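You operate a simulated robot arm through the tools that you are given. There is no shell and no other tool. Be economical: measure what you need, move in short steps, check, and stop when the job is done.

You run a simulated robot arm. Do the job below in one go: nothing can be reset, and whatever is moved stays where it is left.

TASK
Clear the side leaf, raise it to MID and pin it.
Fine: stand the round base on the drawing board first, then draw the pin out by its yellow knob; push it back in at the end.

The check looks at the end state, three seconds after you hand in, the way a careful person would. Anything else that was tipped, shoved, dropped, spilled or broken makes it a failure.

THE ROBOT
A 6-joint arm with a two-finger parallel gripper, fixed in place. Base frame: the origin is at the foot of the arm, x ahead of it, y to its left, z up. Readings come in m, rad, newtons and seconds.
With the tool pointing down near the work surface it reaches from about 0.32 to 0.7 m from the base axis. Its first joint turns from -2.897 to 2.897 rad. Payload 4.1 kg.
The TCP is the grasp point between the finger pads, 0.023 m short of the fingertips. In the tool frame z runs along the fingers and y along their closing line. The gripper opens to 0.094 m. The fingers are 0.038 m wide and 0.01 m thick; the gripper's body (0.054 by 0.096 m) begins 0.039 m behind the TCP.
Orientation is that of the tool frame in the base frame, as a unit quaternion [x, y, z, w]. With the fingers straight down and closing along the base's y, the tool's x points along the base's -x, its y along +y and its z along -z.

THE INTERFACE
- The arm moves only by the tool send_rows. Its argument "moves" is a list of rows, each an object (a shift or turn left out is 0, a gripper value left out holds the last) with "dp": the shift along the base's x, y, z in m, a list of three; "turn": the turn, a rotation vector about the base's x, y, z in rad, a list of three; "hand": the finger opening in m, from 0 to 0.094. In form: [{"dp": [tx, ty, tz], "turn": [wx, wy, wz], "hand": hand}, ...]. A call has 1 to 10 rows; each row shifts and turns the commanded pose from where the row before left it. A row lasts 0.2 s, in which the tool goes at most 0.05 m and 0.15 rad; a call with a longer step from one row to the next is refused whole, and so is a gripper value outside its range. Where a pose cannot be reached the arm comes as near as it can. A force on the tool above 90 N (or 10 N above the force at the start of the call, whichever is more), or a blocked arm, ends the call early, and 0.2 s more pass. Each finger travels about 0.045 m/s and halts on what it meets, pressing with about 35 N; the grip force reading is that of the motor and also rises with nothing between the fingers. The clock runs only during rows and for 0.2 s after the last one: add rows that do not move to give the fingers time. It gives the time, the measured TCP pose, the force on the tool (base axes), the opening and the grip force at its end, in the units of the frame above (readings bear some noise).
- Cameras (640 x 400 px; columns grow to the right, rows downward): "scene" is fixed at [0.0511, -0.6497, 1.2977]; the picture's right is [0.94, -0.33, 0.00], its down [-0.14, -0.39, -0.91] and it looks along [0.30, 0.86, -0.42] (base axes); focal length 284 px, centre (320, 200). "wrist" rides on the gripper at [-0.039, 0, -0.044] in the tool frame; the picture's right is [0.00, -1.00, 0.00], its down [0.97, 0.00, -0.24] and it looks along [0.24, 0.00, 0.97] (tool axes); focal length 218 px, centre (320, 200).
- grab_frame(camera): a new picture of that camera. No time passes.
- slide_trunk(by): slides the trunk up (or, below 0, down) by that many m; the arm rides with it, the base frame stays. It gives what a move gives, with no picture.
- point_at(camera, pixels): for up to 12 pixels [column, row] of the newest picture of that camera ("zoom" is the newest enlarged one), the place [x, y, z] in the base frame of the surface seen there, good to about 0.003 m. No time passes.
- enlarge(camera, box): a new picture of the part [left, top, right, bottom] of that camera's present view, enlarged. No time passes.
- sign_off(): hands the job in; it is judged then, once.

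Work in short steps. Measure before you move; look again where a grasp or a placing could have gone wrong, and mend it. You have 80 turns and 34 pictures in all, those below and enlarged ones among them. Open the gripper and draw the arm clear of the work before you hand the job in, unless the task says otherwise; then end with one line.

The tools are called after "Call:" by a JSON object that holds its "method" and its "body". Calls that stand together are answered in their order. send_rows: Moves the arm, as the interface text tells. Its arguments: {"type":"object","properties":{"moves":{"type":"array","items":{"type":"object","properties":{"dp":{"type":"array","items":{"type":"number"}},"turn":{"type":"array","items":{"type":"number"}},"hand":{"type":"number"}}}}},"required":["moves"]} The other tools are called the same way: slide_trunk (by) slides the trunk up or down; grab_frame (camera) takes a picture; point_at (camera, pixels) gives the place of the surface under pixels of a picture; enlarge (camera, box) takes an enlarged picture of a part of a camera's view; sign_off () hands the job in.

At the start:

```text
time: 0.0
ee_pos: [0.3594, 0.0596, 1.2468]
tool_rot: [0.001, 1.0, -0.001, 0.0]
force: [0.7, 0.5, 0.0]
grip_width: 0.0939
finger_force: 0.1
trunk travel left (down, up): [-0.45, 0.14]
```

scene: 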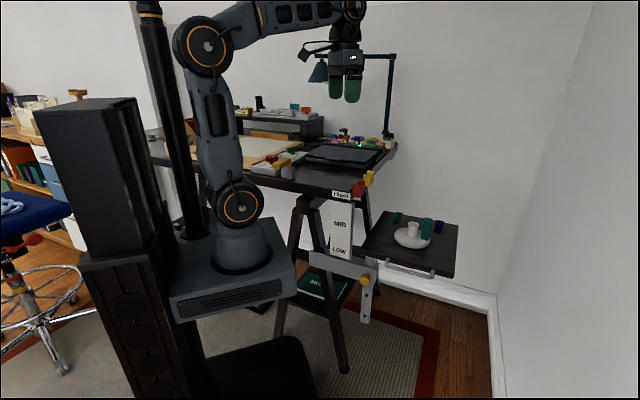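
wrist: 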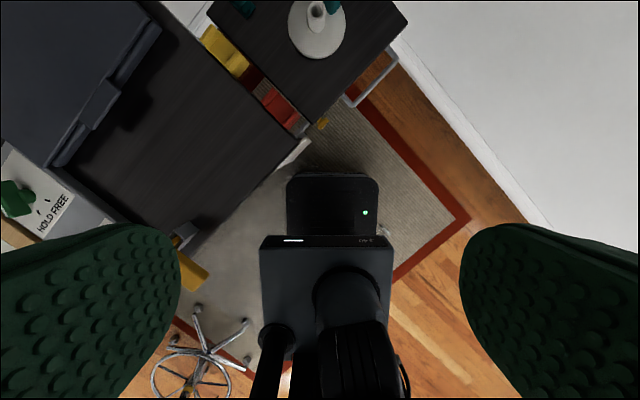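

I start by enlarging the scene around the side leaf (about 330-460, 170-330) and the table top to read the mechanism.

Call:
{"method": "enlarge", "body": {"camera": "scene", "box": [310, 165, 470, 335]}}

Call:
{"method": "enlarge", "body": {"camera": "scene", "box": [230, 90, 410, 205]}}

```text
2.35 times, centred on (390, 250) of scene
```

zoom: 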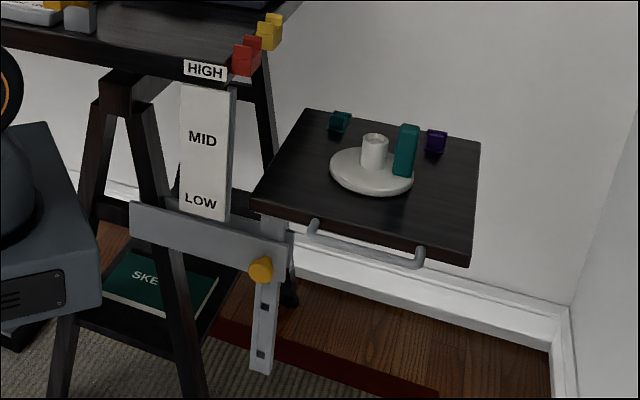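

```text
3.48 times, centred on (320, 148) of scene
```

zoom: 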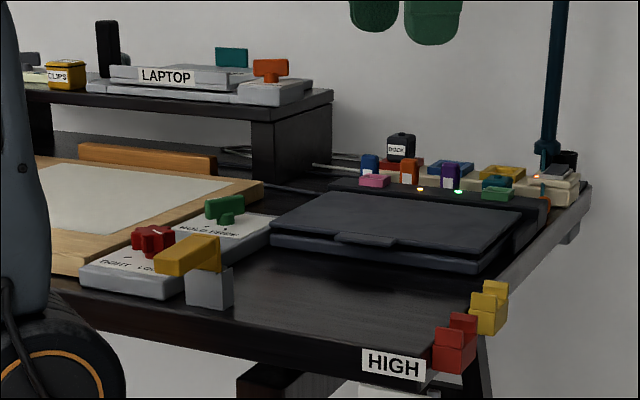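

The leaf sits low with a round base and three blocks on it, and a yellow knob at scene (365,280). I measure those points and the table.

Call:
{"method": "point_at", "body": {"camera": "scene", "pixels": [[384, 213], [456, 227], [452, 272], [364, 250], [365, 280], [366, 296], [413, 223], [400, 238], [427, 226], [398, 216], [439, 224], [340, 224]]}}

Call:
{"method": "point_at", "body": {"camera": "scene", "pixels": [[339, 250], [341, 195], [365, 315], [400, 268], [357, 188], [369, 178], [288, 165], [340, 165], [265, 148], [290, 138], [345, 250], [375, 258]]}}

Call:
{"method": "enlarge", "body": {"camera": "wrist", "box": [180, 0, 420, 150]}}

```text
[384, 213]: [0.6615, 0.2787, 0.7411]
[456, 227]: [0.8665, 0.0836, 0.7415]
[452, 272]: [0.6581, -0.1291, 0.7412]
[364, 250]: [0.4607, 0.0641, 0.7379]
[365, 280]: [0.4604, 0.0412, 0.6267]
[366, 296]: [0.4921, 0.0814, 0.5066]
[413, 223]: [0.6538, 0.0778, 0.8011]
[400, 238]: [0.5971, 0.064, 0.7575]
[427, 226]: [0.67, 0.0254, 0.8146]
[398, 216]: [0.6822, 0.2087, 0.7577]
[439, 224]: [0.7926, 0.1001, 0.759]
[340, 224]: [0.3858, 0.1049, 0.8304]
```

```text
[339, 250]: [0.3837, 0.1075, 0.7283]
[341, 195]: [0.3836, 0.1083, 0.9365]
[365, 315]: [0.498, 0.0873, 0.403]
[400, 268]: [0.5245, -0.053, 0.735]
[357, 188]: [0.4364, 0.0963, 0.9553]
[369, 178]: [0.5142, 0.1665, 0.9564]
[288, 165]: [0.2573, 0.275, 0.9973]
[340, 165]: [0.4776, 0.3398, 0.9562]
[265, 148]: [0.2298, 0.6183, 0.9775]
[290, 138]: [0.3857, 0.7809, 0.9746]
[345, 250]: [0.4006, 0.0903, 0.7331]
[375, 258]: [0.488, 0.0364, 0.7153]
```

```text
2.67 times, centred on (300, 75) of wrist
```

zoom: 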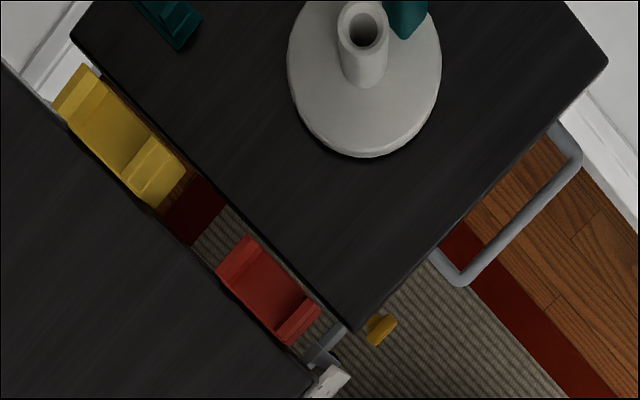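

The leaf's top is at z≈0.741, turned 45°; the MID mark is at about 0.83 and the holes are roughly 0.10 apart. I move the arm out over the leaf to see what stands on it, and zoom on the two labelled switches on the table.

Call:
{"method": "send_rows", "body": {"moves": [{"dp": [0.05, 0, 0]}, {"dp": [0.05, 0, 0]}, {"dp": [0.05, 0, 0]}, {"dp": [0.05, 0, 0]}, {"dp": [0.04, 0, 0]}]}}

Call:
{"method": "grab_frame", "body": {"camera": "wrist"}}

Call:
{"method": "enlarge", "body": {"camera": "scene", "box": [245, 140, 315, 185]}}

```text
time: 1.2
ee_pos: [0.5791, 0.0571, 1.2308]
tool_rot: [0.0, 1.0, 0.0, -0.001]
force: [0.0, -0.2, 0.2]
grip_width: 0.0939
finger_force: 0.1
out of reach, approached as far as the arm can: row 5
trunk travel left (down, up): [-0.45, 0.14]
```

```text
28 pictures are left
```

wrist: 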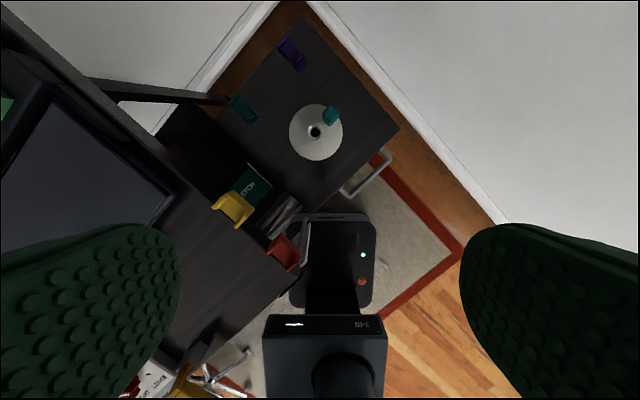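

```text
8.89 times, centred on (280, 162) of scene
```

zoom: 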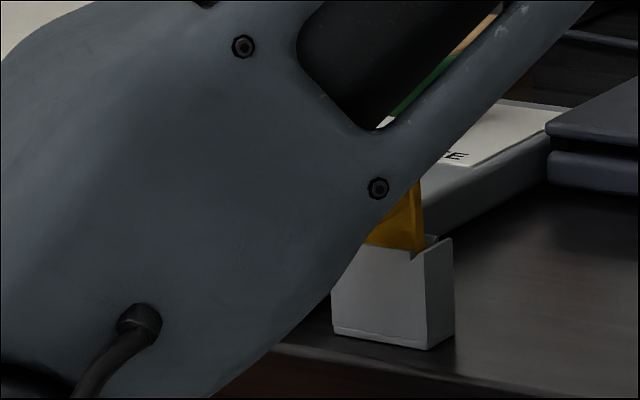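

The leaf is in view around wrist (300,120). I enlarge it, plus the lower-left switches.

Call:
{"method": "enlarge", "body": {"camera": "wrist", "box": [215, 10, 415, 240]}}

Call:
{"method": "point_at", "body": {"camera": "wrist", "pixels": [[291, 54], [243, 107], [331, 115], [315, 132], [300, 148], [316, 159], [290, 132], [342, 135], [318, 104]]}}

```text
1.74 times, centred on (315, 125) of wrist
```

zoom: 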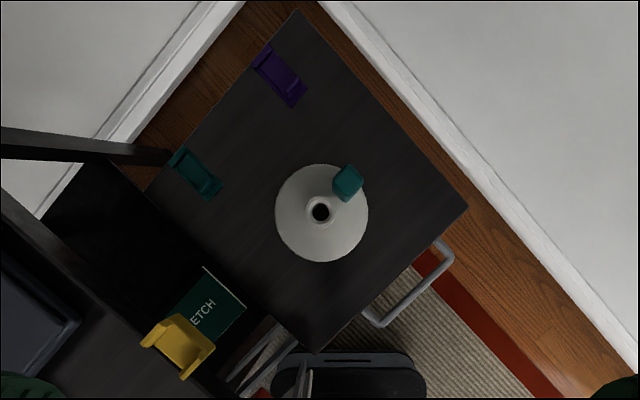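

```text
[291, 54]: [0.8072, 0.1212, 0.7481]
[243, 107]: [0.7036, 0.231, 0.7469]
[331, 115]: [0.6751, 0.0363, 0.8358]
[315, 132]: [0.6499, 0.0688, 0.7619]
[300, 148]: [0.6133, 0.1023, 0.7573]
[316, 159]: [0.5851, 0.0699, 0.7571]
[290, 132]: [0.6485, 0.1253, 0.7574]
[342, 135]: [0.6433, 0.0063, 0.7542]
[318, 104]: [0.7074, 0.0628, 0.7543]
```

The small coloured blocks on the edges look like fixed cable clips; the round base has a stub and a teal block. Now I look over the table, drawing board and the labelled switches before moving anything.

Call:
{"method": "send_rows", "body": {"moves": [{"dp": [-0.035, 0.035, 0]}, {"dp": [-0.035, 0.035, 0]}, {"dp": [-0.035, 0.035, 0]}, {"dp": [-0.035, 0.035, 0]}, {"dp": [-0.035, 0.035, 0]}, {"dp": [-0.035, 0.035, 0]}, {"dp": [-0.02, 0.035, 0]}, {"dp": [0, 0.045, 0]}, {"dp": [0, 0.045, 0]}, {"dp": [0, 0, 0]}]}}

Call:
{"method": "grab_frame", "body": {"camera": "wrist"}}

```text
time: 3.4
ee_pos: [0.3492, 0.3922, 1.2339]
tool_rot: [0.0, 1.0, 0.0, 0.0]
force: [-0.2, 0.1, -0.3]
grip_width: 0.0937
finger_force: 0.0
trunk travel left (down, up): [-0.45, 0.14]
```

```text
25 pictures are left
```

wrist: 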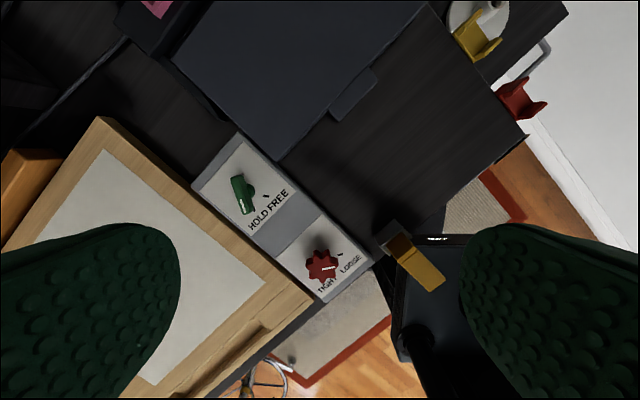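

I enlarge the control box with HOLD/FREE and TIGHT/LOOSE (wrist 200-370, 140-300).

Call:
{"method": "enlarge", "body": {"camera": "wrist", "box": [190, 140, 450, 300]}}

Call:
{"method": "point_at", "body": {"camera": "wrist", "pixels": [[100, 125], [305, 298], [105, 160], [255, 280], [160, 190], [243, 195], [322, 265], [420, 265], [390, 235], [150, 385], [270, 225], [200, 260]]}}

```text
2.46 times, centred on (320, 220) of wrist
```

zoom: 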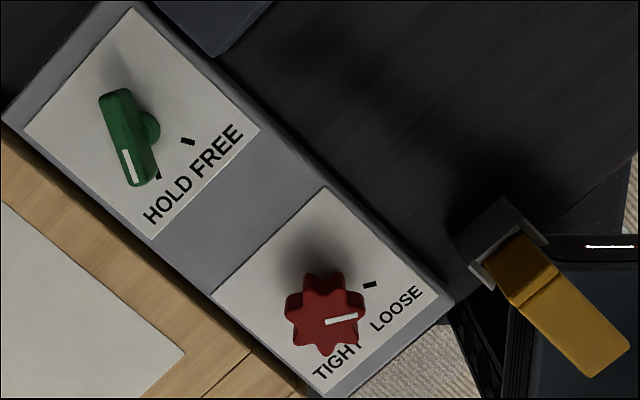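

```text
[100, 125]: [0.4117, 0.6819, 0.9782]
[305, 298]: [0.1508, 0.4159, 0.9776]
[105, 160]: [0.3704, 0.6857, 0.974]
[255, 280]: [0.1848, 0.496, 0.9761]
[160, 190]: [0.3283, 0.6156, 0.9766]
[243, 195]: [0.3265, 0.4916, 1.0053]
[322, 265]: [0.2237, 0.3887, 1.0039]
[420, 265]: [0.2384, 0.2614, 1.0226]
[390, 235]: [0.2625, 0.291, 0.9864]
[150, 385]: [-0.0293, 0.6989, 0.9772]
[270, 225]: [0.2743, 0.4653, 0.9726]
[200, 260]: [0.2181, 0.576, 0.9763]
```

The board's paper spans roughly (0.37,0.69)–(0.18,0.50) inward at z≈0.976 and is empty; green lever reads HOLD. I swing back over the leaf, turning the tool ~+127° so the fingers straddle the stub with the camera away from the teal block.

Call:
{"method": "send_rows", "body": {"moves": [{"dp": [0.018, -0.023, -0.008], "turn": [0, 0, 0.147]}, {"dp": [0.018, -0.023, -0.008], "turn": [0, 0, 0.147]}, {"dp": [0.018, -0.023, -0.008], "turn": [0, 0, 0.147]}, {"dp": [0.018, -0.023, -0.008], "turn": [0, 0, 0.147]}, {"dp": [0.018, -0.023, -0.008], "turn": [0, 0, 0.147]}, {"dp": [0.018, -0.023, -0.008], "turn": [0, 0, 0.147]}, {"dp": [0.018, -0.023, -0.008], "turn": [0, 0, 0.147]}, {"dp": [0.018, -0.023, -0.008], "turn": [0, 0, 0.147]}, {"dp": [0.018, -0.023, -0.008], "turn": [0, 0, 0.147]}, {"dp": [0.018, -0.023, -0.008], "turn": [0, 0, 0.147]}]}}

Call:
{"method": "point_at", "body": {"camera": "scene", "pixels": [[318, 72], [388, 120], [360, 56], [394, 56], [323, 82]]}}

Call:
{"method": "send_rows", "body": {"moves": [{"dp": [0.018, -0.023, -0.008], "turn": [0, 0, 0.147]}, {"dp": [0.018, -0.023, -0.008], "turn": [0, 0, 0.147]}, {"dp": [0.018, -0.023, -0.008], "turn": [0, 0, 0.147]}, {"dp": [0.018, -0.023, -0.008], "turn": [0, 0, 0.147]}, {"dp": [0.018, -0.015, -0.008], "turn": [0, 0, 0.147]}, {"dp": [0.01, 0, -0.03]}, {"dp": [0.01, 0, -0.03]}, {"dp": [0.01, 0, -0.03]}]}}

Call:
{"method": "grab_frame", "body": {"camera": "wrist"}}

```text
time: 5.6
ee_pos: [0.528, 0.1631, 1.1482]
tool_rot: [-0.671, 0.741, 0.0, 0.0]
force: [0.2, 1.0, 0.6]
grip_width: 0.094
finger_force: 0.0
trunk travel left (down, up): [-0.45, 0.14]
```

```text
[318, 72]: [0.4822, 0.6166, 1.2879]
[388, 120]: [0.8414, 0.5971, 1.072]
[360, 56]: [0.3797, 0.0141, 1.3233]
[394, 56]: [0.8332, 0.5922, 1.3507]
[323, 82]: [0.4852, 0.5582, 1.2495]
```

```text
time: 7.4
ee_pos: [0.653, 0.056, 1.0204]
tool_rot: [0.892, -0.452, 0.0, 0.0]
force: [-0.5, 0.1, 0.3]
grip_width: 0.0942
finger_force: 0.0
trunk travel left (down, up): [-0.45, 0.14]
```

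```text
23 pictures are left
```

wrist: 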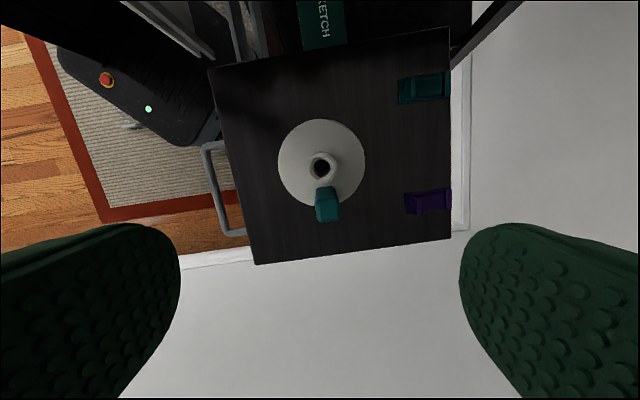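

The stub is at wrist (321,166) with the teal block at (327,204). I measure stub rim, block and disc precisely with an enlargement.

Call:
{"method": "enlarge", "body": {"camera": "wrist", "box": [270, 110, 380, 230]}}

Call:
{"method": "point_at", "body": {"camera": "wrist", "pixels": [[311, 165], [333, 165], [321, 155], [321, 177], [279, 162], [365, 162], [321, 120], [327, 195], [327, 205], [318, 204], [337, 202], [328, 218]]}}

```text
3.33 times, centred on (325, 170) of wrist
```

zoom: 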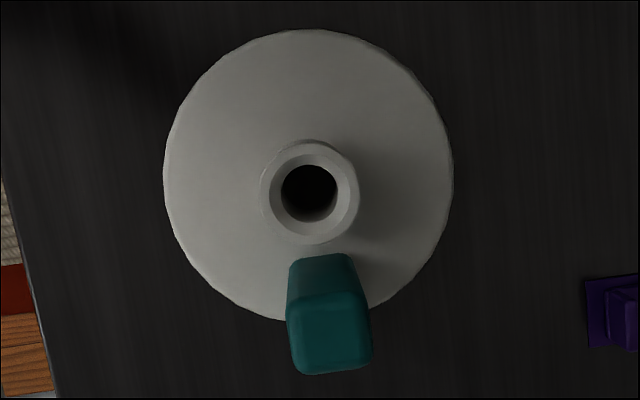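

```text
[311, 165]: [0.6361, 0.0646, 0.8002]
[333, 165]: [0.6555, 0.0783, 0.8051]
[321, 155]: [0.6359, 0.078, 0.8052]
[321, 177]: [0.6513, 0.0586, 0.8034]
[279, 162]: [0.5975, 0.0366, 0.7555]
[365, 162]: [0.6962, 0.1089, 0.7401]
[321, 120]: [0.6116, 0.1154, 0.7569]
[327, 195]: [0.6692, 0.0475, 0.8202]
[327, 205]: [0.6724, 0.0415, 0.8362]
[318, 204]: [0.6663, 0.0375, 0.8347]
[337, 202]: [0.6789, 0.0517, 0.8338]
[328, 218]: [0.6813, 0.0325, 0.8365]
```

Stub centre ≈ (0.645, 0.070), top 0.804, about 27 mm wide; block near face ~33 mm off, top 0.836. I align to 45°, centre over it and descend to just above.

Call:
{"method": "send_rows", "body": {"moves": [{"dp": [-0.008, 0.014, -0.03], "turn": [0, 0, 0.15], "hand": 0.07}, {"dp": [0, 0, -0.04]}, {"dp": [0, 0, -0.04]}, {"dp": [0, 0, -0.04]}, {"dp": [0, 0, 0]}]}}

Call:
{"method": "grab_frame", "body": {"camera": "wrist"}}

Call:
{"method": "enlarge", "body": {"camera": "scene", "box": [360, 170, 470, 280]}}

```text
time: 8.6
ee_pos: [0.6436, 0.0673, 0.8682]
tool_rot: [0.924, -0.383, 0.0, 0.0]
force: [0.0, 0.6, 0.6]
grip_width: 0.0698
finger_force: 0.0
trunk travel left (down, up): [-0.45, 0.14]
```

```text
21 pictures are left
```

wrist: 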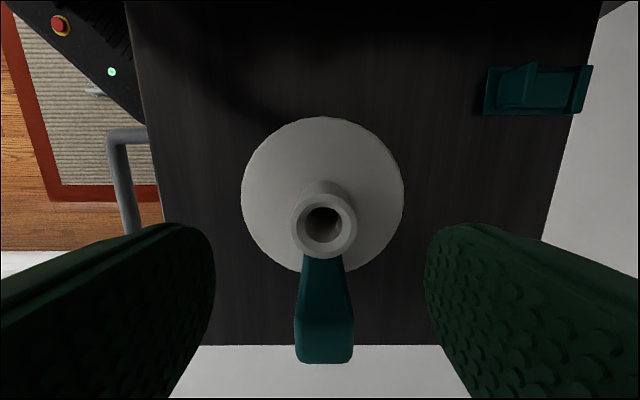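

```text
3.64 times, centred on (415, 225) of scene
```

zoom: 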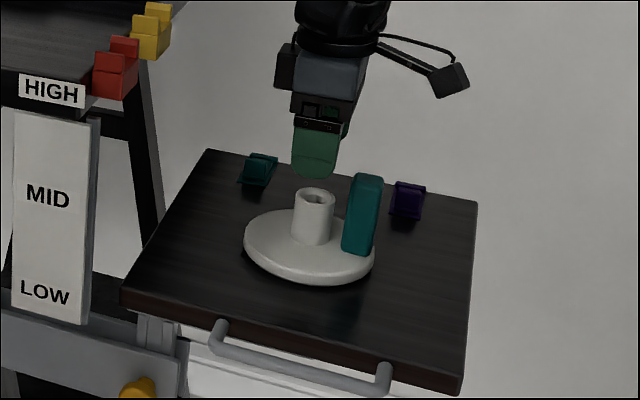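

Stub is centred between the fingers and the teal block clears. I lower to TCP z≈0.804 and close.

Call:
{"method": "send_rows", "body": {"moves": [{"dp": [0.001, 0.002, -0.03]}, {"dp": [0, 0, -0.02]}, {"dp": [0, 0, -0.014]}, {"hand": 0.02}, {"hand": 0.015}, {"hand": 0.015}, {"hand": 0.015}, {"hand": 0.015}]}}

```text
time: 10.4
ee_pos: [0.6446, 0.0705, 0.8057]
tool_rot: [0.923, -0.384, 0.0, 0.0]
force: [-0.3, -0.4, 0.5]
grip_width: 0.037
finger_force: 34.8
trunk travel left (down, up): [-0.45, 0.14]
```

Gripped at 37 mm with 35 N. I lift gently by 3 cm and look.

Call:
{"method": "send_rows", "body": {"moves": [{"dp": [0, 0, 0.01]}, {"dp": [0, 0, 0.01]}, {"dp": [0, 0, 0.015]}, {"dp": [0, 0, 0]}]}}

Call:
{"method": "enlarge", "body": {"camera": "scene", "box": [360, 170, 470, 280]}}

```text
time: 11.4
ee_pos: [0.645, 0.0698, 0.8412]
tool_rot: [0.923, -0.384, 0.0, 0.0]
force: [0.4, 0.0, -2.5]
grip_width: 0.0369
finger_force: 35.1
trunk travel left (down, up): [-0.45, 0.14]
```

```text
3.64 times, centred on (415, 225) of scene
```

zoom: 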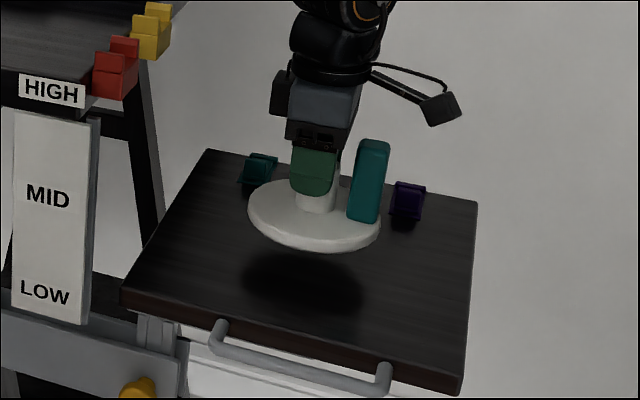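

Base lifted level with the teal block part of it. I raise straight up to clear the table items.

Call:
{"method": "send_rows", "body": {"moves": [{"dp": [0, 0, 0.03]}, {"dp": [0, 0, 0.04]}, {"dp": [0, 0, 0.04]}, {"dp": [0, 0, 0.04]}, {"dp": [0, 0, 0.04]}, {"dp": [0, 0, 0.04]}, {"dp": [-0.01, 0, 0.04]}, {"dp": [-0.02, 0.02, 0.025]}, {"dp": [-0.02, 0.03, 0]}, {"dp": [-0.02, 0.03, 0]}]}}

Call:
{"method": "send_rows", "body": {"moves": [{"dp": [-0.02, 0.03, 0]}, {"dp": [-0.025, 0.03, 0]}, {"dp": [-0.03, 0.035, 0]}, {"dp": [-0.03, 0.035, 0]}, {"dp": [-0.03, 0.035, 0]}, {"dp": [-0.03, 0.03, 0]}, {"dp": [-0.035, 0.03, 0]}, {"dp": [-0.035, 0.03, 0]}, {"dp": [-0.035, 0.03, 0]}, {"dp": [-0.035, 0.03, 0]}]}}

```text
time: 13.6
ee_pos: [0.5715, 0.1529, 1.1349]
tool_rot: [0.924, -0.383, 0.001, 0.001]
force: [-0.6, -0.1, -3.6]
grip_width: 0.0371
finger_force: 35.0
trunk travel left (down, up): [-0.45, 0.14]
```

```text
time: 15.8
ee_pos: [0.267, 0.4694, 1.1319]
tool_rot: [0.924, -0.383, -0.001, 0.0]
force: [0.6, 0.1, -2.7]
grip_width: 0.0371
finger_force: 35.1
trunk travel left (down, up): [-0.45, 0.14]
```

Now over the control box side at z 1.13; I continue to above the board at about (0.17, 0.61) and check.

Call:
{"method": "send_rows", "body": {"moves": [{"dp": [-0.025, 0.035, 0]}, {"dp": [-0.025, 0.035, 0]}, {"dp": [-0.025, 0.035, 0]}, {"dp": [-0.02, 0.035, 0]}, {"dp": [0, 0, -0.02]}, {"dp": [0, 0, 0]}]}}

Call:
{"method": "grab_frame", "body": {"camera": "wrist"}}

Call:
{"method": "grab_frame", "body": {"camera": "scene"}}

```text
time: 17.2
ee_pos: [0.179, 0.5775, 1.1048]
tool_rot: [0.924, -0.383, 0.0, 0.0]
force: [0.6, 0.1, -3.2]
grip_width: 0.037
finger_force: 35.3
out of reach, approached as far as the arm can: row 3, 4
trunk travel left (down, up): [-0.45, 0.14]
```

```text
18 pictures are left
```

wrist: 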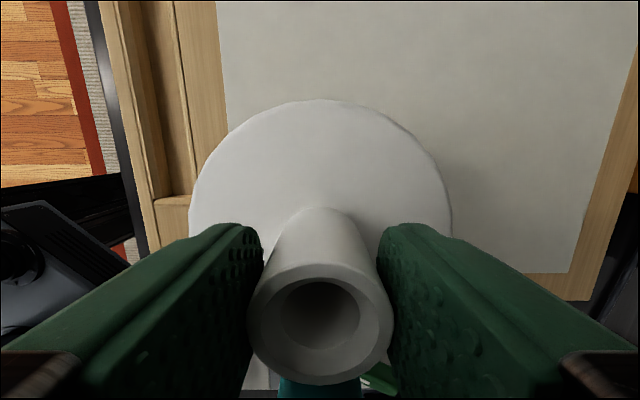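

```text
17 pictures are left
```

scene: 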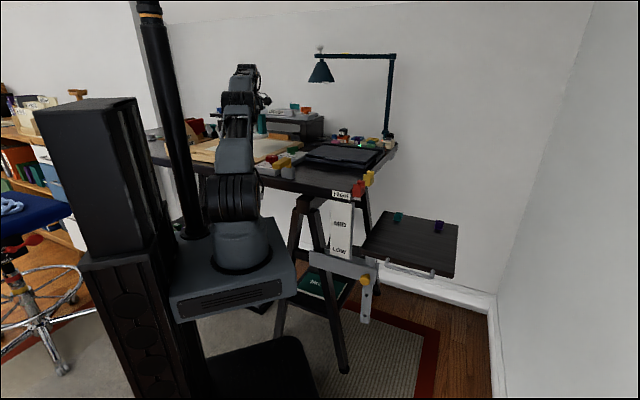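

The arm is a bit short of reach but the disc at (0.18,0.58) is fully over the board. I descend in steps toward TCP z≈1.042.

Call:
{"method": "send_rows", "body": {"moves": [{"dp": [0, 0, -0.02]}, {"dp": [0, 0, -0.015]}, {"dp": [0, 0, 0]}, {"dp": [0, 0, 0]}]}}

```text
time: 18.2
ee_pos: [0.1803, 0.5748, 1.0727]
tool_rot: [0.923, -0.384, 0.0, 0.0]
force: [0.1, 0.4, -2.8]
grip_width: 0.0369
finger_force: 35.1
trunk travel left (down, up): [-0.45, 0.14]
```

At z 1.073; the disc bottom is ~3 cm above the board. I continue down slowly.

Call:
{"method": "send_rows", "body": {"moves": [{"dp": [0, 0, -0.012]}, {"dp": [0, 0, -0.01]}, {"dp": [0, 0, -0.005]}, {"dp": [0, 0, 0]}]}}

Call:
{"method": "enlarge", "body": {"camera": "scene", "box": [220, 95, 320, 180]}}

```text
time: 19.2
ee_pos: [0.18, 0.5735, 1.0441]
tool_rot: [0.923, -0.384, 0.0, -0.001]
force: [0.6, -0.5, -3.2]
grip_width: 0.0368
finger_force: 34.8
trunk travel left (down, up): [-0.45, 0.14]
```

```text
4.71 times, centred on (270, 138) of scene
```

zoom: 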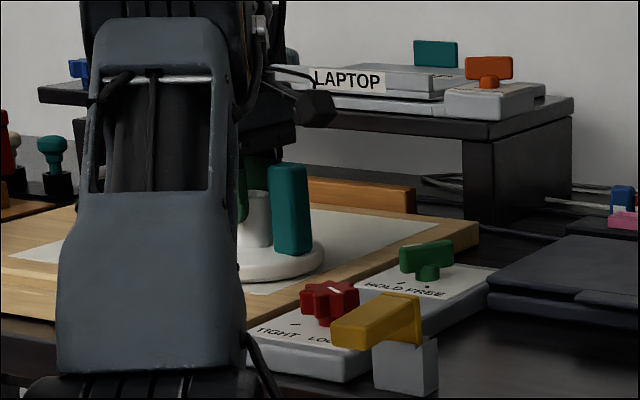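

About 2 mm above the board. I lower by mm steps until the force shows contact.

Call:
{"method": "send_rows", "body": {"moves": [{"dp": [0, 0, -0.0015]}, {"dp": [0, 0, -0.0015]}, {"dp": [0, 0, 0]}]}}

```text
time: 20.0
ee_pos: [0.1811, 0.5735, 1.04]
tool_rot: [0.923, -0.384, 0.0, 0.0]
force: [1.2, -0.8, -2.3]
grip_width: 0.0369
finger_force: 35.0
trunk travel left (down, up): [-0.45, 0.14]
```

Call:
{"method": "send_rows", "body": {"moves": [{"dp": [0, 0, -0.0015]}, {"dp": [0, 0, -0.001]}, {"dp": [0, 0, 0]}]}}

```text
time: 20.8
ee_pos: [0.1813, 0.5726, 1.0418]
tool_rot: [0.924, -0.383, 0.0, -0.001]
force: [2.7, 7.1, 18.0]
grip_width: 0.0366
finger_force: 35.2
trunk travel left (down, up): [-0.45, 0.14]
```

Contact at 18 N upward. I open the fingers and rise straight up.

Call:
{"method": "send_rows", "body": {"moves": [{"dp": [0, 0, 0.001], "hand": 0.07}, {"hand": 0.07}, {"hand": 0.07}, {"hand": 0.07}, {"dp": [0, 0, 0.02]}, {"dp": [0, 0, 0.03]}, {"dp": [0, 0, 0.03]}, {"dp": [0, 0, 0.03]}]}}

Call:
{"method": "grab_frame", "body": {"camera": "wrist"}}

```text
time: 22.6
ee_pos: [0.1799, 0.5643, 1.1482]
tool_rot: [0.924, -0.383, 0.0, 0.0]
force: [0.7, 0.1, 0.5]
grip_width: 0.07
finger_force: 0.0
out of reach, approached as far as the arm can: row 8
trunk travel left (down, up): [-0.45, 0.14]
```

```text
15 pictures are left
```

wrist: 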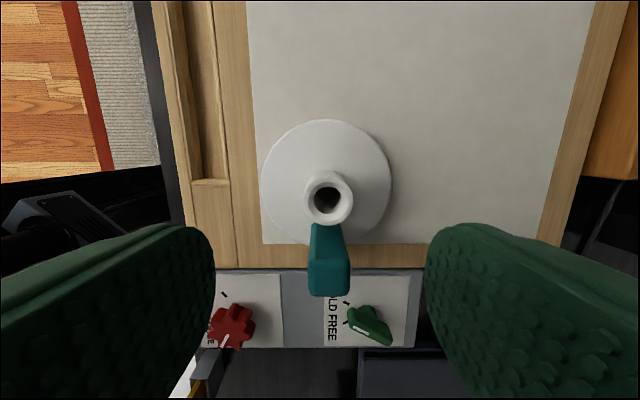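

The base stands cleanly on the drawing board paper. I swing back toward the leaf, turning −90° so the tool can later lean toward the knob with the camera on top.

Call:
{"method": "send_rows", "body": {"moves": [{"dp": [0.032, -0.037, 0], "turn": [0, 0, -0.147]}, {"dp": [0.032, -0.037, 0], "turn": [0, 0, -0.147]}, {"dp": [0.032, -0.037, 0], "turn": [0, 0, -0.147]}, {"dp": [0.032, -0.037, 0], "turn": [0, 0, -0.147]}, {"dp": [0.032, -0.037, 0], "turn": [0, 0, -0.147]}, {"dp": [0.03, -0.037, 0], "turn": [0, 0, -0.147]}, {"dp": [0.025, -0.037, 0], "turn": [0, 0, -0.147]}, {"dp": [0.02, -0.04, 0], "turn": [0, 0, -0.147]}, {"dp": [0, -0.045, 0], "turn": [0, 0, -0.147]}, {"dp": [0, -0.045, 0], "turn": [0, 0, -0.147]}]}}

Call:
{"method": "send_rows", "body": {"moves": [{"dp": [-0.01, -0.045, 0], "turn": [0, 0, -0.1]}, {"dp": [-0.01, -0.045, 0]}, {"dp": [-0.01, -0.045, 0]}, {"dp": [-0.01, -0.045, 0]}, {"dp": [0, -0.045, 0]}, {"dp": [0, -0.045, -0.02]}, {"dp": [0, 0, -0.04]}, {"dp": [0, 0, -0.04]}, {"dp": [0, 0, -0.04]}]}}

```text
time: 24.8
ee_pos: [0.4119, 0.1769, 1.1474]
tool_rot: [-0.427, 0.904, 0.0, 0.0]
force: [0.0, 0.1, -0.6]
grip_width: 0.0699
finger_force: 0.1
trunk travel left (down, up): [-0.45, 0.14]
```

```text
time: 26.8
ee_pos: [0.3743, -0.0952, 1.0057]
tool_rot: [-0.382, 0.924, 0.0, 0.0]
force: [-0.4, -0.2, 0.0]
grip_width: 0.0699
finger_force: 0.0
trunk travel left (down, up): [-0.45, 0.14]
```

Orientation right (tool x = −u). Now I tilt the tool 60° toward the leaf post direction while lowering, then look at the knob.

Call:
{"method": "send_rows", "body": {"moves": [{"dp": [0.01, 0, -0.04], "turn": [0.105, -0.105, 0]}, {"dp": [0, 0, -0.04], "turn": [0.105, -0.105, 0]}, {"dp": [0, 0, -0.04], "turn": [0.105, -0.105, 0]}, {"dp": [0, 0, -0.04], "turn": [0.105, -0.105, 0]}, {"dp": [0, 0, -0.04], "turn": [0.105, -0.105, 0]}, {"dp": [0, 0, -0.02], "turn": [0.105, -0.105, 0]}, {"turn": [0.105, -0.105, 0]}, {"dp": [0, 0, 0]}]}}

Call:
{"method": "grab_frame", "body": {"camera": "wrist"}}

Call:
{"method": "grab_frame", "body": {"camera": "scene"}}

```text
time: 28.6
ee_pos: [0.3946, -0.1078, 0.8001]
tool_rot: [-0.331, 0.802, 0.193, 0.458]
force: [0.0, -0.3, 0.0]
grip_width: 0.0702
finger_force: 0.1
out of reach, approached as far as the arm can: row 7
trunk travel left (down, up): [-0.45, 0.14]
```

```text
14 pictures are left
```

wrist: 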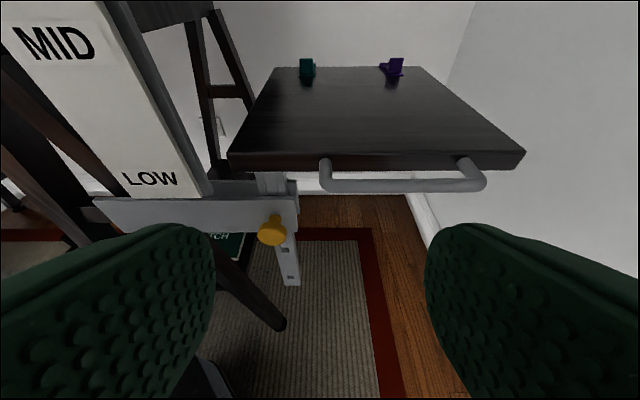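

```text
13 pictures are left
```

scene: 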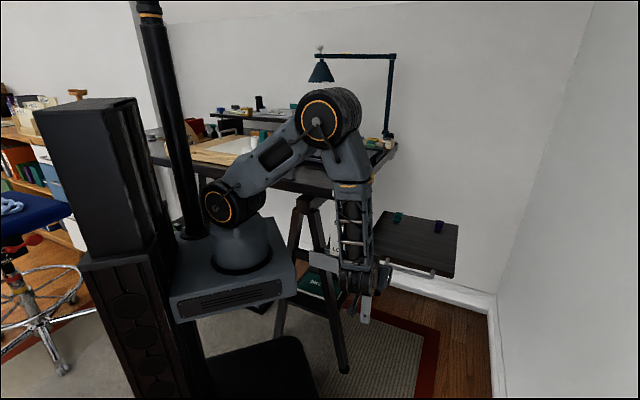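

Great view: knob at wrist (271,232), post with holes below, bracket. I enlarge and measure.

Call:
{"method": "enlarge", "body": {"camera": "wrist", "box": [210, 150, 350, 290]}}

Call:
{"method": "point_at", "body": {"camera": "wrist", "pixels": [[271, 238], [272, 222], [281, 220], [260, 236], [283, 236], [290, 250], [294, 279], [240, 212], [285, 168], [325, 172], [331, 186], [470, 183]]}}

```text
2.86 times, centred on (280, 220) of wrist
```

zoom: 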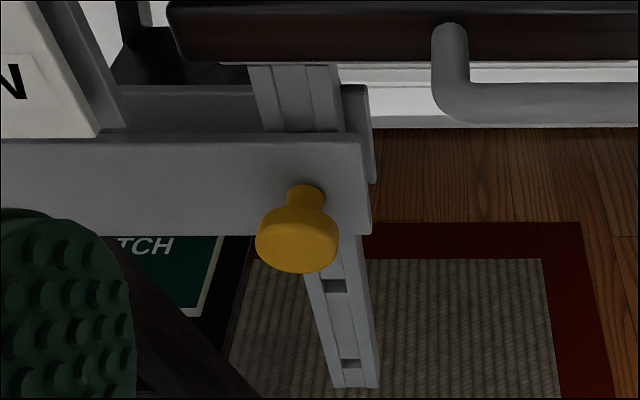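

```text
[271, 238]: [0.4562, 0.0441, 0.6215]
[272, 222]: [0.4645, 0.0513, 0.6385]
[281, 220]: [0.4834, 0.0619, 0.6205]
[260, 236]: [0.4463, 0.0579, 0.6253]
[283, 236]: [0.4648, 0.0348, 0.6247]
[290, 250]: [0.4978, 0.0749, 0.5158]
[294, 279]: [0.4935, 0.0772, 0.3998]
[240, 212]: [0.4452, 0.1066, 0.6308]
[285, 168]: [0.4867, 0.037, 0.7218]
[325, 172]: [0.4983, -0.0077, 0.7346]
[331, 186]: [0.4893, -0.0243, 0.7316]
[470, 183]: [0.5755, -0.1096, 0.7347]
```

Knob head centre ≈ (0.456,0.046,0.621), Ø30 mm, its axis along (−0.7,−0.7); bracket face ~37 mm behind. I move to a pre-grasp 8 cm back along the tool axis.

Call:
{"method": "send_rows", "body": {"moves": [{"dp": [0.006, 0.023, -0.031], "hand": 0.055}, {"dp": [0.006, 0.023, -0.031]}, {"dp": [0.006, 0.023, -0.031]}, {"dp": [0.005, 0.022, -0.031]}, {"dp": [0, 0, 0]}]}}

Call:
{"method": "grab_frame", "body": {"camera": "wrist"}}

```text
time: 29.8
ee_pos: [0.4856, -0.0631, 0.7215]
tool_rot: [-0.331, 0.803, 0.194, 0.457]
force: [-1.6, -0.7, 0.2]
grip_width: 0.0549
finger_force: 0.0
out of reach, approached as far as the arm can: row 1, 2, 3, 4
trunk travel left (down, up): [-0.45, 0.14]
```

```text
11 pictures are left
```

wrist: 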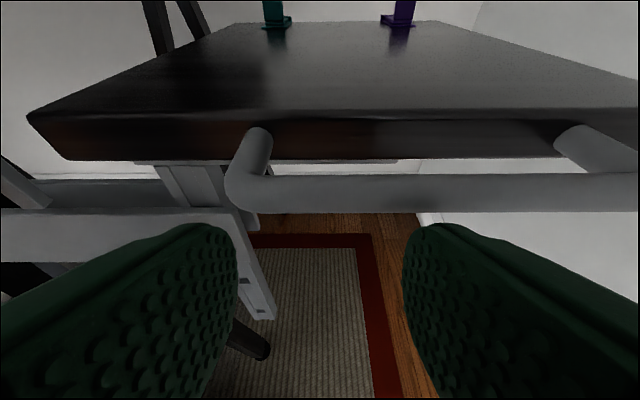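

The arm couldn't fold that tightly and drifted toward the handle (no contact forces). I back out the same way and up, then will lower the trunk for a better posture.

Call:
{"method": "send_rows", "body": {"moves": [{"dp": [-0.005, -0.022, 0.031]}, {"dp": [-0.006, -0.023, 0.031]}, {"dp": [-0.006, -0.023, 0.031]}, {"dp": [-0.006, -0.023, 0.031]}, {"dp": [0, 0, 0.04]}, {"dp": [0, 0, 0.04]}, {"dp": [0, 0, 0.04]}, {"dp": [0, 0, 0.04]}, {"dp": [0, 0, 0.04]}, {"dp": [0, 0, 0]}]}}

```text
time: 32.0
ee_pos: [0.4614, -0.1505, 1.0452]
tool_rot: [-0.332, 0.802, 0.191, 0.459]
force: [0.1, 0.1, 0.4]
grip_width: 0.0549
finger_force: 0.0
trunk travel left (down, up): [-0.45, 0.14]
```

Commands restart from the actual pose. At z 1.045 and clear, I slide the trunk down 0.25.

Call:
{"method": "slide_trunk", "body": {"by": -0.25}}

```text
time: 34.6
ee_pos: [0.4625, -0.1492, 0.7956]
tool_rot: [-0.332, 0.801, 0.191, 0.459]
force: [0.5, 0.7, 0.4]
grip_width: 0.0551
finger_force: 0.0
trunk travel left (down, up): [-0.2, 0.39]
```

Next I move sideways along −v to line up with the knob (v≈0.29), staying outside the leaf.

Call:
{"method": "send_rows", "body": {"moves": [{"dp": [-0.034, 0.034, -0.01]}, {"dp": [-0.034, 0.034, -0.01]}, {"dp": [-0.032, 0.032, -0.01]}, {"dp": [0, 0, 0]}]}}

```text
time: 35.6
ee_pos: [0.3617, -0.047, 0.763]
tool_rot: [-0.331, 0.803, 0.189, 0.459]
force: [0.2, -0.2, 0.5]
grip_width: 0.0553
finger_force: 0.1
trunk travel left (down, up): [-0.2, 0.39]
```

Reachable now. I go to the pre-grasp point behind the knob and look.

Call:
{"method": "send_rows", "body": {"moves": [{"dp": [0, 0, -0.04]}, {"dp": [0.01, 0.01, -0.04]}, {"dp": [0.02, 0.02, -0.022]}, {"dp": [0.015, 0.013, 0]}, {"dp": [0, 0, 0]}]}}

Call:
{"method": "grab_frame", "body": {"camera": "wrist"}}

```text
time: 36.8
ee_pos: [0.4108, -0.0076, 0.6593]
tool_rot: [-0.332, 0.802, 0.19, 0.459]
force: [-0.7, -0.3, -0.1]
grip_width: 0.0547
finger_force: 0.1
out of reach, approached as far as the arm can: row 2
trunk travel left (down, up): [-0.2, 0.39]
```

```text
10 pictures are left
```

wrist: 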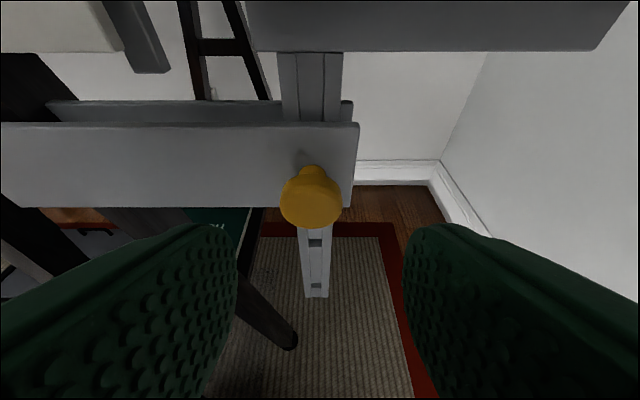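

Knob at (311,205), ~5 mm left of the finger midline as computed. I advance along the tool axis to straddle the head.

Call:
{"method": "send_rows", "body": {"moves": [{"dp": [0.011, 0.017, -0.01]}, {"dp": [0.011, 0.013, -0.01]}, {"dp": [0.011, 0.0115, -0.009]}, {"dp": [0.009, 0.009, -0.009]}, {"dp": [0, 0, 0]}]}}

Call:
{"method": "grab_frame", "body": {"camera": "wrist"}}

```text
time: 38.0
ee_pos: [0.4514, 0.0426, 0.6224]
tool_rot: [-0.331, 0.802, 0.19, 0.459]
force: [-0.4, 0.3, -0.4]
grip_width: 0.0548
finger_force: 0.2
trunk travel left (down, up): [-0.2, 0.39]
```

```text
9 pictures are left
```

wrist: 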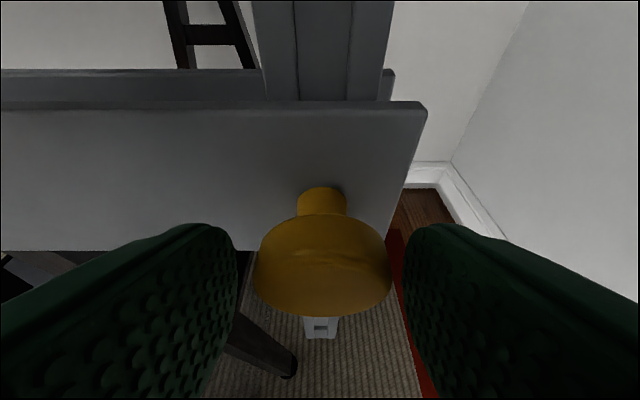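

Knob is centred. I advance 5 mm more and close on the head.

Call:
{"method": "send_rows", "body": {"moves": [{"dp": [0.004, 0.004, -0.001], "hand": 0.055}, {"hand": 0.03}, {"hand": 0.015}, {"hand": 0.015}, {"hand": 0.015}]}}

```text
time: 39.2
ee_pos: [0.4557, 0.0449, 0.623]
tool_rot: [-0.332, 0.802, 0.191, 0.458]
force: [0.7, 0.6, 0.2]
grip_width: 0.0367
finger_force: 44.9
trunk travel left (down, up): [-0.2, 0.39]
```

Gripped at 36.7 mm. I pull along −u gently 1 cm at first and read the forces.

Call:
{"method": "send_rows", "body": {"moves": [{"dp": [-0.0035, -0.0035, 0]}, {"dp": [-0.0035, -0.0035, 0]}, {"dp": [0, 0, 0]}]}}

```text
time: 40.0
ee_pos: [0.4477, 0.0377, 0.6226]
tool_rot: [-0.332, 0.803, 0.191, 0.457]
force: [-1.7, 2.9, -10.3]
grip_width: 0.0369
finger_force: 45.6
trunk travel left (down, up): [-0.2, 0.39]
```

It moves with low axial force. Continue pulling another 2 cm.

Call:
{"method": "send_rows", "body": {"moves": [{"dp": [-0.0035, -0.0035, 0]}, {"dp": [-0.0035, -0.0035, 0]}, {"dp": [-0.0035, -0.0035, 0]}, {"dp": [-0.0035, -0.0035, 0]}, {"dp": [0, 0, 0]}]}}

Call:
{"method": "enlarge", "body": {"camera": "scene", "box": [310, 165, 470, 335]}}

```text
time: 41.2
ee_pos: [0.4352, 0.0257, 0.6234]
tool_rot: [-0.332, 0.803, 0.191, 0.457]
force: [-9.1, 9.2, -31.9]
grip_width: 0.037
finger_force: 45.0
trunk travel left (down, up): [-0.2, 0.39]
```

```text
2.35 times, centred on (390, 250) of scene
```

zoom: 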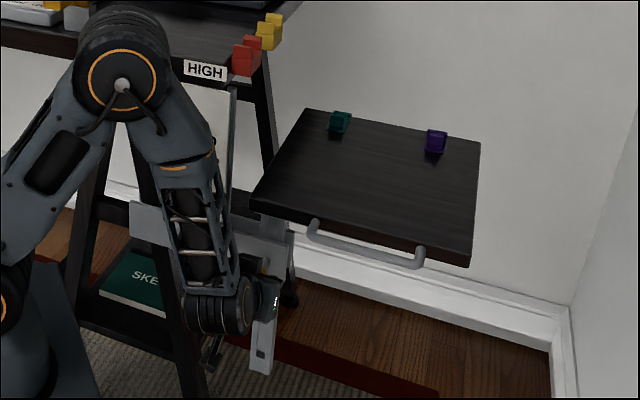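

Pulled ~28 mm; the tool sees −32 N in z and ~13 N toward −v, so it is slightly off the pin's axis. I relax by 1.5 mm down and 0.7 mm along −v and see how the forces respond.

Call:
{"method": "send_rows", "body": {"moves": [{"dp": [-0.0005, 0.0005, -0.0015]}, {"dp": [0, 0, 0]}]}}

```text
time: 41.8
ee_pos: [0.4353, 0.0263, 0.6241]
tool_rot: [-0.333, 0.8, 0.19, 0.461]
force: [-10.5, 10.4, -7.5]
grip_width: 0.0364
finger_force: 44.9
trunk travel left (down, up): [-0.2, 0.39]
```

The vertical load dropped to −7.5 N. I correct another 1.5 mm along −v and pull one more cm.

Call:
{"method": "send_rows", "body": {"moves": [{"dp": [-0.001, 0.001, -0.0003]}, {"dp": [-0.0035, -0.0035, 0]}, {"dp": [-0.0035, -0.0035, -0.0005]}, {"dp": [0, 0, 0]}]}}

Call:
{"method": "grab_frame", "body": {"camera": "wrist"}}

```text
time: 42.8
ee_pos: [0.4296, 0.0191, 0.6235]
tool_rot: [-0.333, 0.8, 0.19, 0.462]
force: [22.8, 37.2, 10.7]
grip_width: 0.037
finger_force: 45.2
trunk travel left (down, up): [-0.2, 0.39]
```

```text
7 pictures are left
```

wrist: 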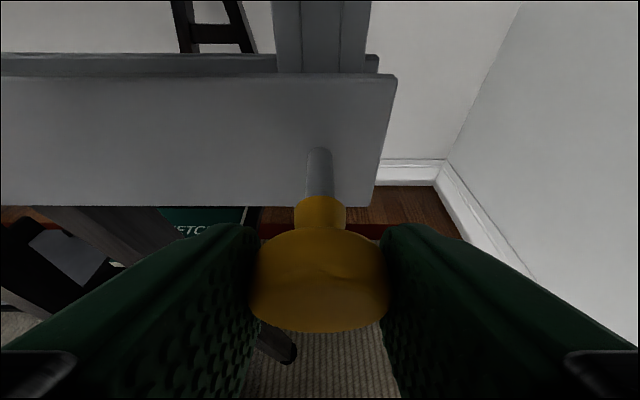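

The axial force jumped to ~43 N: the pin has hit its out-stop after ~36 mm. I relax slightly, open and back off, then check the leaf and knob.

Call:
{"method": "send_rows", "body": {"moves": [{"dp": [0.001, 0.001, 0]}, {"hand": 0.06}, {"hand": 0.06}, {"hand": 0.06}, {"dp": [-0.015, -0.015, 0.01]}, {"dp": [-0.02, -0.02, 0.015]}, {"dp": [-0.02, -0.02, 0.015]}, {"dp": [0, 0, 0]}]}}

Call:
{"method": "grab_frame", "body": {"camera": "wrist"}}

Call:
{"method": "point_at", "body": {"camera": "scene", "pixels": [[400, 240], [430, 250], [400, 268]]}}

```text
time: 44.6
ee_pos: [0.3769, -0.0397, 0.6612]
tool_rot: [-0.333, 0.802, 0.192, 0.458]
force: [-0.4, -0.6, 0.0]
grip_width: 0.0601
finger_force: 0.1
out of reach, approached as far as the arm can: row 7
trunk travel left (down, up): [-0.2, 0.39]
```

```text
6 pictures are left
```

wrist: 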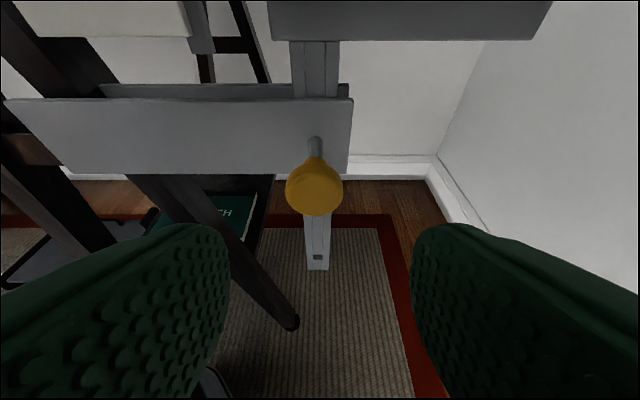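

```text
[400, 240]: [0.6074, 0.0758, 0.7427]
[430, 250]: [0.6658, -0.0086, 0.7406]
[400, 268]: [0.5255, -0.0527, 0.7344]
```

The knob stays out and the leaf is holding at its height. I measure the pin axis and the visible hole precisely.

Call:
{"method": "enlarge", "body": {"camera": "wrist", "box": [270, 110, 370, 280]}}

Call:
{"method": "point_at", "body": {"camera": "wrist", "pixels": [[318, 253], [318, 257], [318, 262], [308, 258], [315, 139], [315, 145], [314, 185], [314, 160], [314, 212], [318, 235]]}}

Call:
{"method": "point_at", "body": {"camera": "scene", "pixels": [[366, 294], [366, 297], [365, 314], [365, 317], [341, 217], [341, 228], [339, 244], [339, 254], [341, 190], [341, 199]]}}

```text
2.35 times, centred on (320, 195) of wrist
```

zoom: 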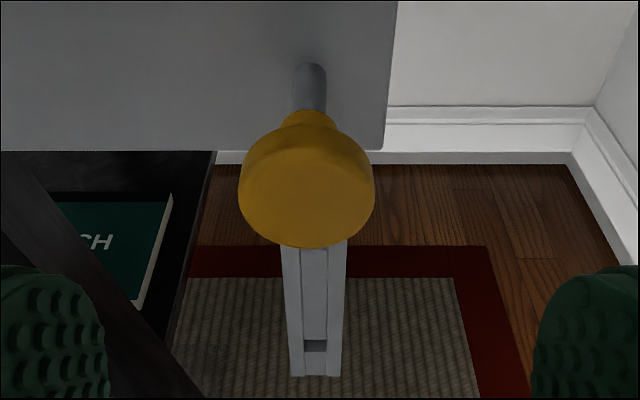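

```text
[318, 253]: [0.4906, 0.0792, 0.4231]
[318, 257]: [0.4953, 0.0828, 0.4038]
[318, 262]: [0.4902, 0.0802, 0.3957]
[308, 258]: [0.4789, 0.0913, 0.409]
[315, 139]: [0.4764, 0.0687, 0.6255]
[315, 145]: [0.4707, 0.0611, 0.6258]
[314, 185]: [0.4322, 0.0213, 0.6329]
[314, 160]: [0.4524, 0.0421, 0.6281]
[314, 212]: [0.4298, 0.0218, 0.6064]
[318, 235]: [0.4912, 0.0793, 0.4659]
```

```text
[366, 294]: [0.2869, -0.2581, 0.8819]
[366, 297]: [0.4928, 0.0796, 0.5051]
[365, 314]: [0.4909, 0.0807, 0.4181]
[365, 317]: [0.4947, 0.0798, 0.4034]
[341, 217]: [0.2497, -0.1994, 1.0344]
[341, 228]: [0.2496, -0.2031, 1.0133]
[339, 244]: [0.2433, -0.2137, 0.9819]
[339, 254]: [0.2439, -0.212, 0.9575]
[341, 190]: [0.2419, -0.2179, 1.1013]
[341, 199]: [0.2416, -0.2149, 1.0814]
```

Hole spacing ≈ 0.105 m (pin z≈0.620, hole at 0.41). I will lift the handle bar (u≈0.335, z≈0.729) from below with both fingers: first move sideways outside and tilt the tool nearer to horizontal.

Call:
{"method": "send_rows", "body": {"moves": [{"dp": [0.02, -0.02, 0]}, {"dp": [0.025, -0.025, 0]}, {"dp": [0.025, -0.025, 0]}, {"dp": [0.02, -0.02, -0.003], "turn": [0.09, -0.09, 0]}, {"turn": [0.09, -0.09, 0]}, {"turn": [0.07, -0.07, 0]}, {"dp": [0, 0, 0]}]}}

```text
time: 46.2
ee_pos: [0.4683, -0.1299, 0.659]
tool_rot: [-0.292, 0.709, 0.245, 0.593]
force: [-0.3, -0.3, -0.1]
grip_width: 0.06
finger_force: 0.0
trunk travel left (down, up): [-0.2, 0.39]
```

Tilt is now 80°. I advance under the bar.

Call:
{"method": "send_rows", "body": {"moves": [{"dp": [0.022, 0.022, 0]}, {"dp": [0.022, 0.022, 0]}, {"dp": [0.019, 0.021, 0]}, {"dp": [0, 0, 0.01]}, {"dp": [0, 0, 0]}]}}

Call:
{"method": "grab_frame", "body": {"camera": "wrist"}}

```text
time: 47.4
ee_pos: [0.5301, -0.0643, 0.67]
tool_rot: [-0.293, 0.708, 0.246, 0.593]
force: [0.0, -0.1, -0.6]
grip_width: 0.0601
finger_force: 0.1
trunk travel left (down, up): [-0.2, 0.39]
```

```text
4 pictures are left
```

wrist: 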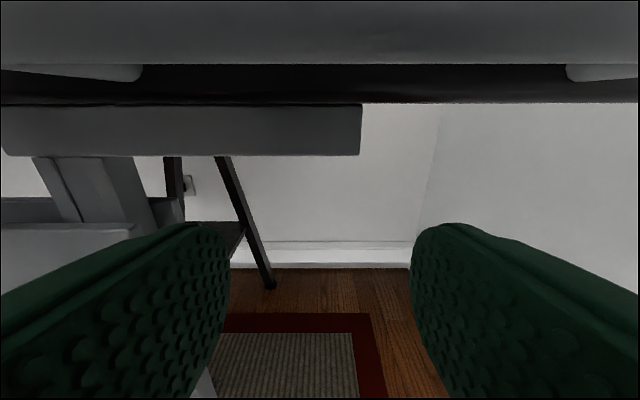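

The bar fills the top rows (0–60). I measure the bar to confirm its clearance to the camera before rising.

Call:
{"method": "point_at", "body": {"camera": "wrist", "pixels": [[320, 5], [320, 30], [320, 55], [320, 62], [320, 85], [100, 70], [600, 72], [200, 130]]}}

```text
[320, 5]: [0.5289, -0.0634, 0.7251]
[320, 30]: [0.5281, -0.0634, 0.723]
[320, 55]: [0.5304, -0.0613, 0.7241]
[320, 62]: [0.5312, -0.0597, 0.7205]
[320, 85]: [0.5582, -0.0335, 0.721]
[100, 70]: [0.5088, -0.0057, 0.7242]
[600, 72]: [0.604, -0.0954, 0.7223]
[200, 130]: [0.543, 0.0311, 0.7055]
```

Bar underside ≈ 0.721, directly above the fingers. I rise 25 mm to just short of contact, then slowly to contact.

Call:
{"method": "send_rows", "body": {"moves": [{"dp": [0, 0, 0.012]}, {"dp": [0, 0, 0.012]}, {"dp": [0, 0, 0.004]}, {"dp": [0, 0, 0.003]}, {"dp": [0, 0, 0]}]}}

```text
time: 48.6
ee_pos: [0.5295, -0.064, 0.6993]
tool_rot: [-0.293, 0.709, 0.246, 0.593]
force: [-0.1, -0.5, 0.1]
grip_width: 0.0598
finger_force: 0.2
trunk travel left (down, up): [-0.2, 0.39]
```

Call:
{"method": "send_rows", "body": {"moves": [{"dp": [0, 0, 0.002]}, {"dp": [0, 0, 0.002]}, {"dp": [0, 0, 0.002]}, {"dp": [0, 0, 0]}]}}

```text
time: 49.6
ee_pos: [0.531, -0.0629, 0.7048]
tool_rot: [-0.292, 0.709, 0.245, 0.593]
force: [-6.0, -4.9, -9.1]
grip_width: 0.0607
finger_force: 0.1
trunk travel left (down, up): [-0.2, 0.39]
```

Contact at TCP z≈0.7045 (leaf still LOW). I keep raising to see the force for moving the leaf.

Call:
{"method": "send_rows", "body": {"moves": [{"dp": [0, 0, 0.002]}, {"dp": [0, 0, 0.002]}, {"dp": [0, 0, 0.002]}, {"dp": [0, 0, 0.004]}, {"dp": [0, 0, 0]}]}}

```text
time: 50.8
ee_pos: [0.5305, -0.0625, 0.7169]
tool_rot: [-0.293, 0.708, 0.245, 0.593]
force: [0.1, -1.7, -1.6]
grip_width: 0.0597
finger_force: 0.1
trunk travel left (down, up): [-0.2, 0.39]
```

Force is small, so the leaf seems to move easily and hold. I raise further 3 cm and read the force in motion.

Call:
{"method": "send_rows", "body": {"moves": [{"dp": [0, 0, 0.006]}, {"dp": [0, 0, 0.006]}, {"dp": [0, 0, 0.006]}, {"dp": [0, 0, 0.006]}, {"dp": [0, 0, 0.006]}]}}

Call:
{"method": "enlarge", "body": {"camera": "scene", "box": [310, 165, 470, 335]}}

Call:
{"method": "point_at", "body": {"camera": "zoom", "pixels": [[400, 150], [300, 180], [400, 220], [440, 160], [272, 310], [262, 270]]}}

```text
time: 52.0
ee_pos: [0.5307, -0.0635, 0.7465]
tool_rot: [-0.293, 0.708, 0.246, 0.593]
force: [0.7, 0.3, -1.9]
grip_width: 0.06
finger_force: 0.1
trunk travel left (down, up): [-0.2, 0.39]
```

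```text
2.35 times, centred on (390, 250) of scene
```

zoom: 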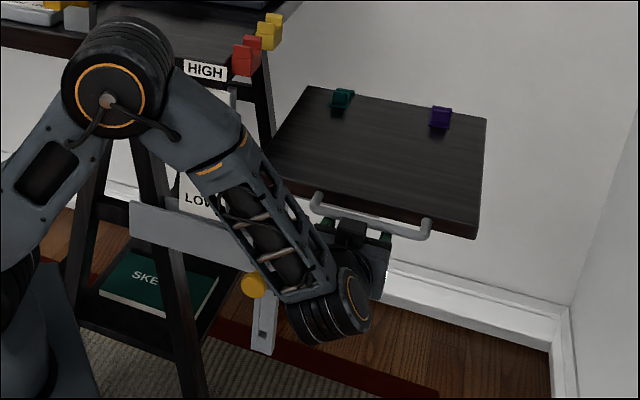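

```text
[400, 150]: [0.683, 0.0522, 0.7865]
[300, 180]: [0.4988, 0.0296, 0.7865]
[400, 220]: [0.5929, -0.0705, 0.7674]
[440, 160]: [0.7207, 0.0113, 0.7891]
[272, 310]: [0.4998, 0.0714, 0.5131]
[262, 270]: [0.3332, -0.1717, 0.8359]
```

The leaf has risen evenly (~45 mm, top at 0.7865) with no tilting. I continue to TCP z≈0.805 and slow down.

Call:
{"method": "send_rows", "body": {"moves": [{"dp": [0, 0, 0.008]}, {"dp": [0, 0, 0.008]}, {"dp": [0, 0, 0.008]}, {"dp": [0, 0, 0.008]}, {"dp": [0, 0, 0.008]}, {"dp": [0, 0, 0.007]}, {"dp": [0, 0, 0.005]}, {"dp": [0, 0, 0.003]}, {"dp": [0, 0, 0.002]}, {"dp": [0, 0, 0]}]}}

```text
time: 54.2
ee_pos: [0.5302, -0.0624, 0.8025]
tool_rot: [-0.293, 0.708, 0.246, 0.593]
force: [-0.1, -0.4, -0.2]
grip_width: 0.0599
finger_force: 0.0
trunk travel left (down, up): [-0.2, 0.39]
```

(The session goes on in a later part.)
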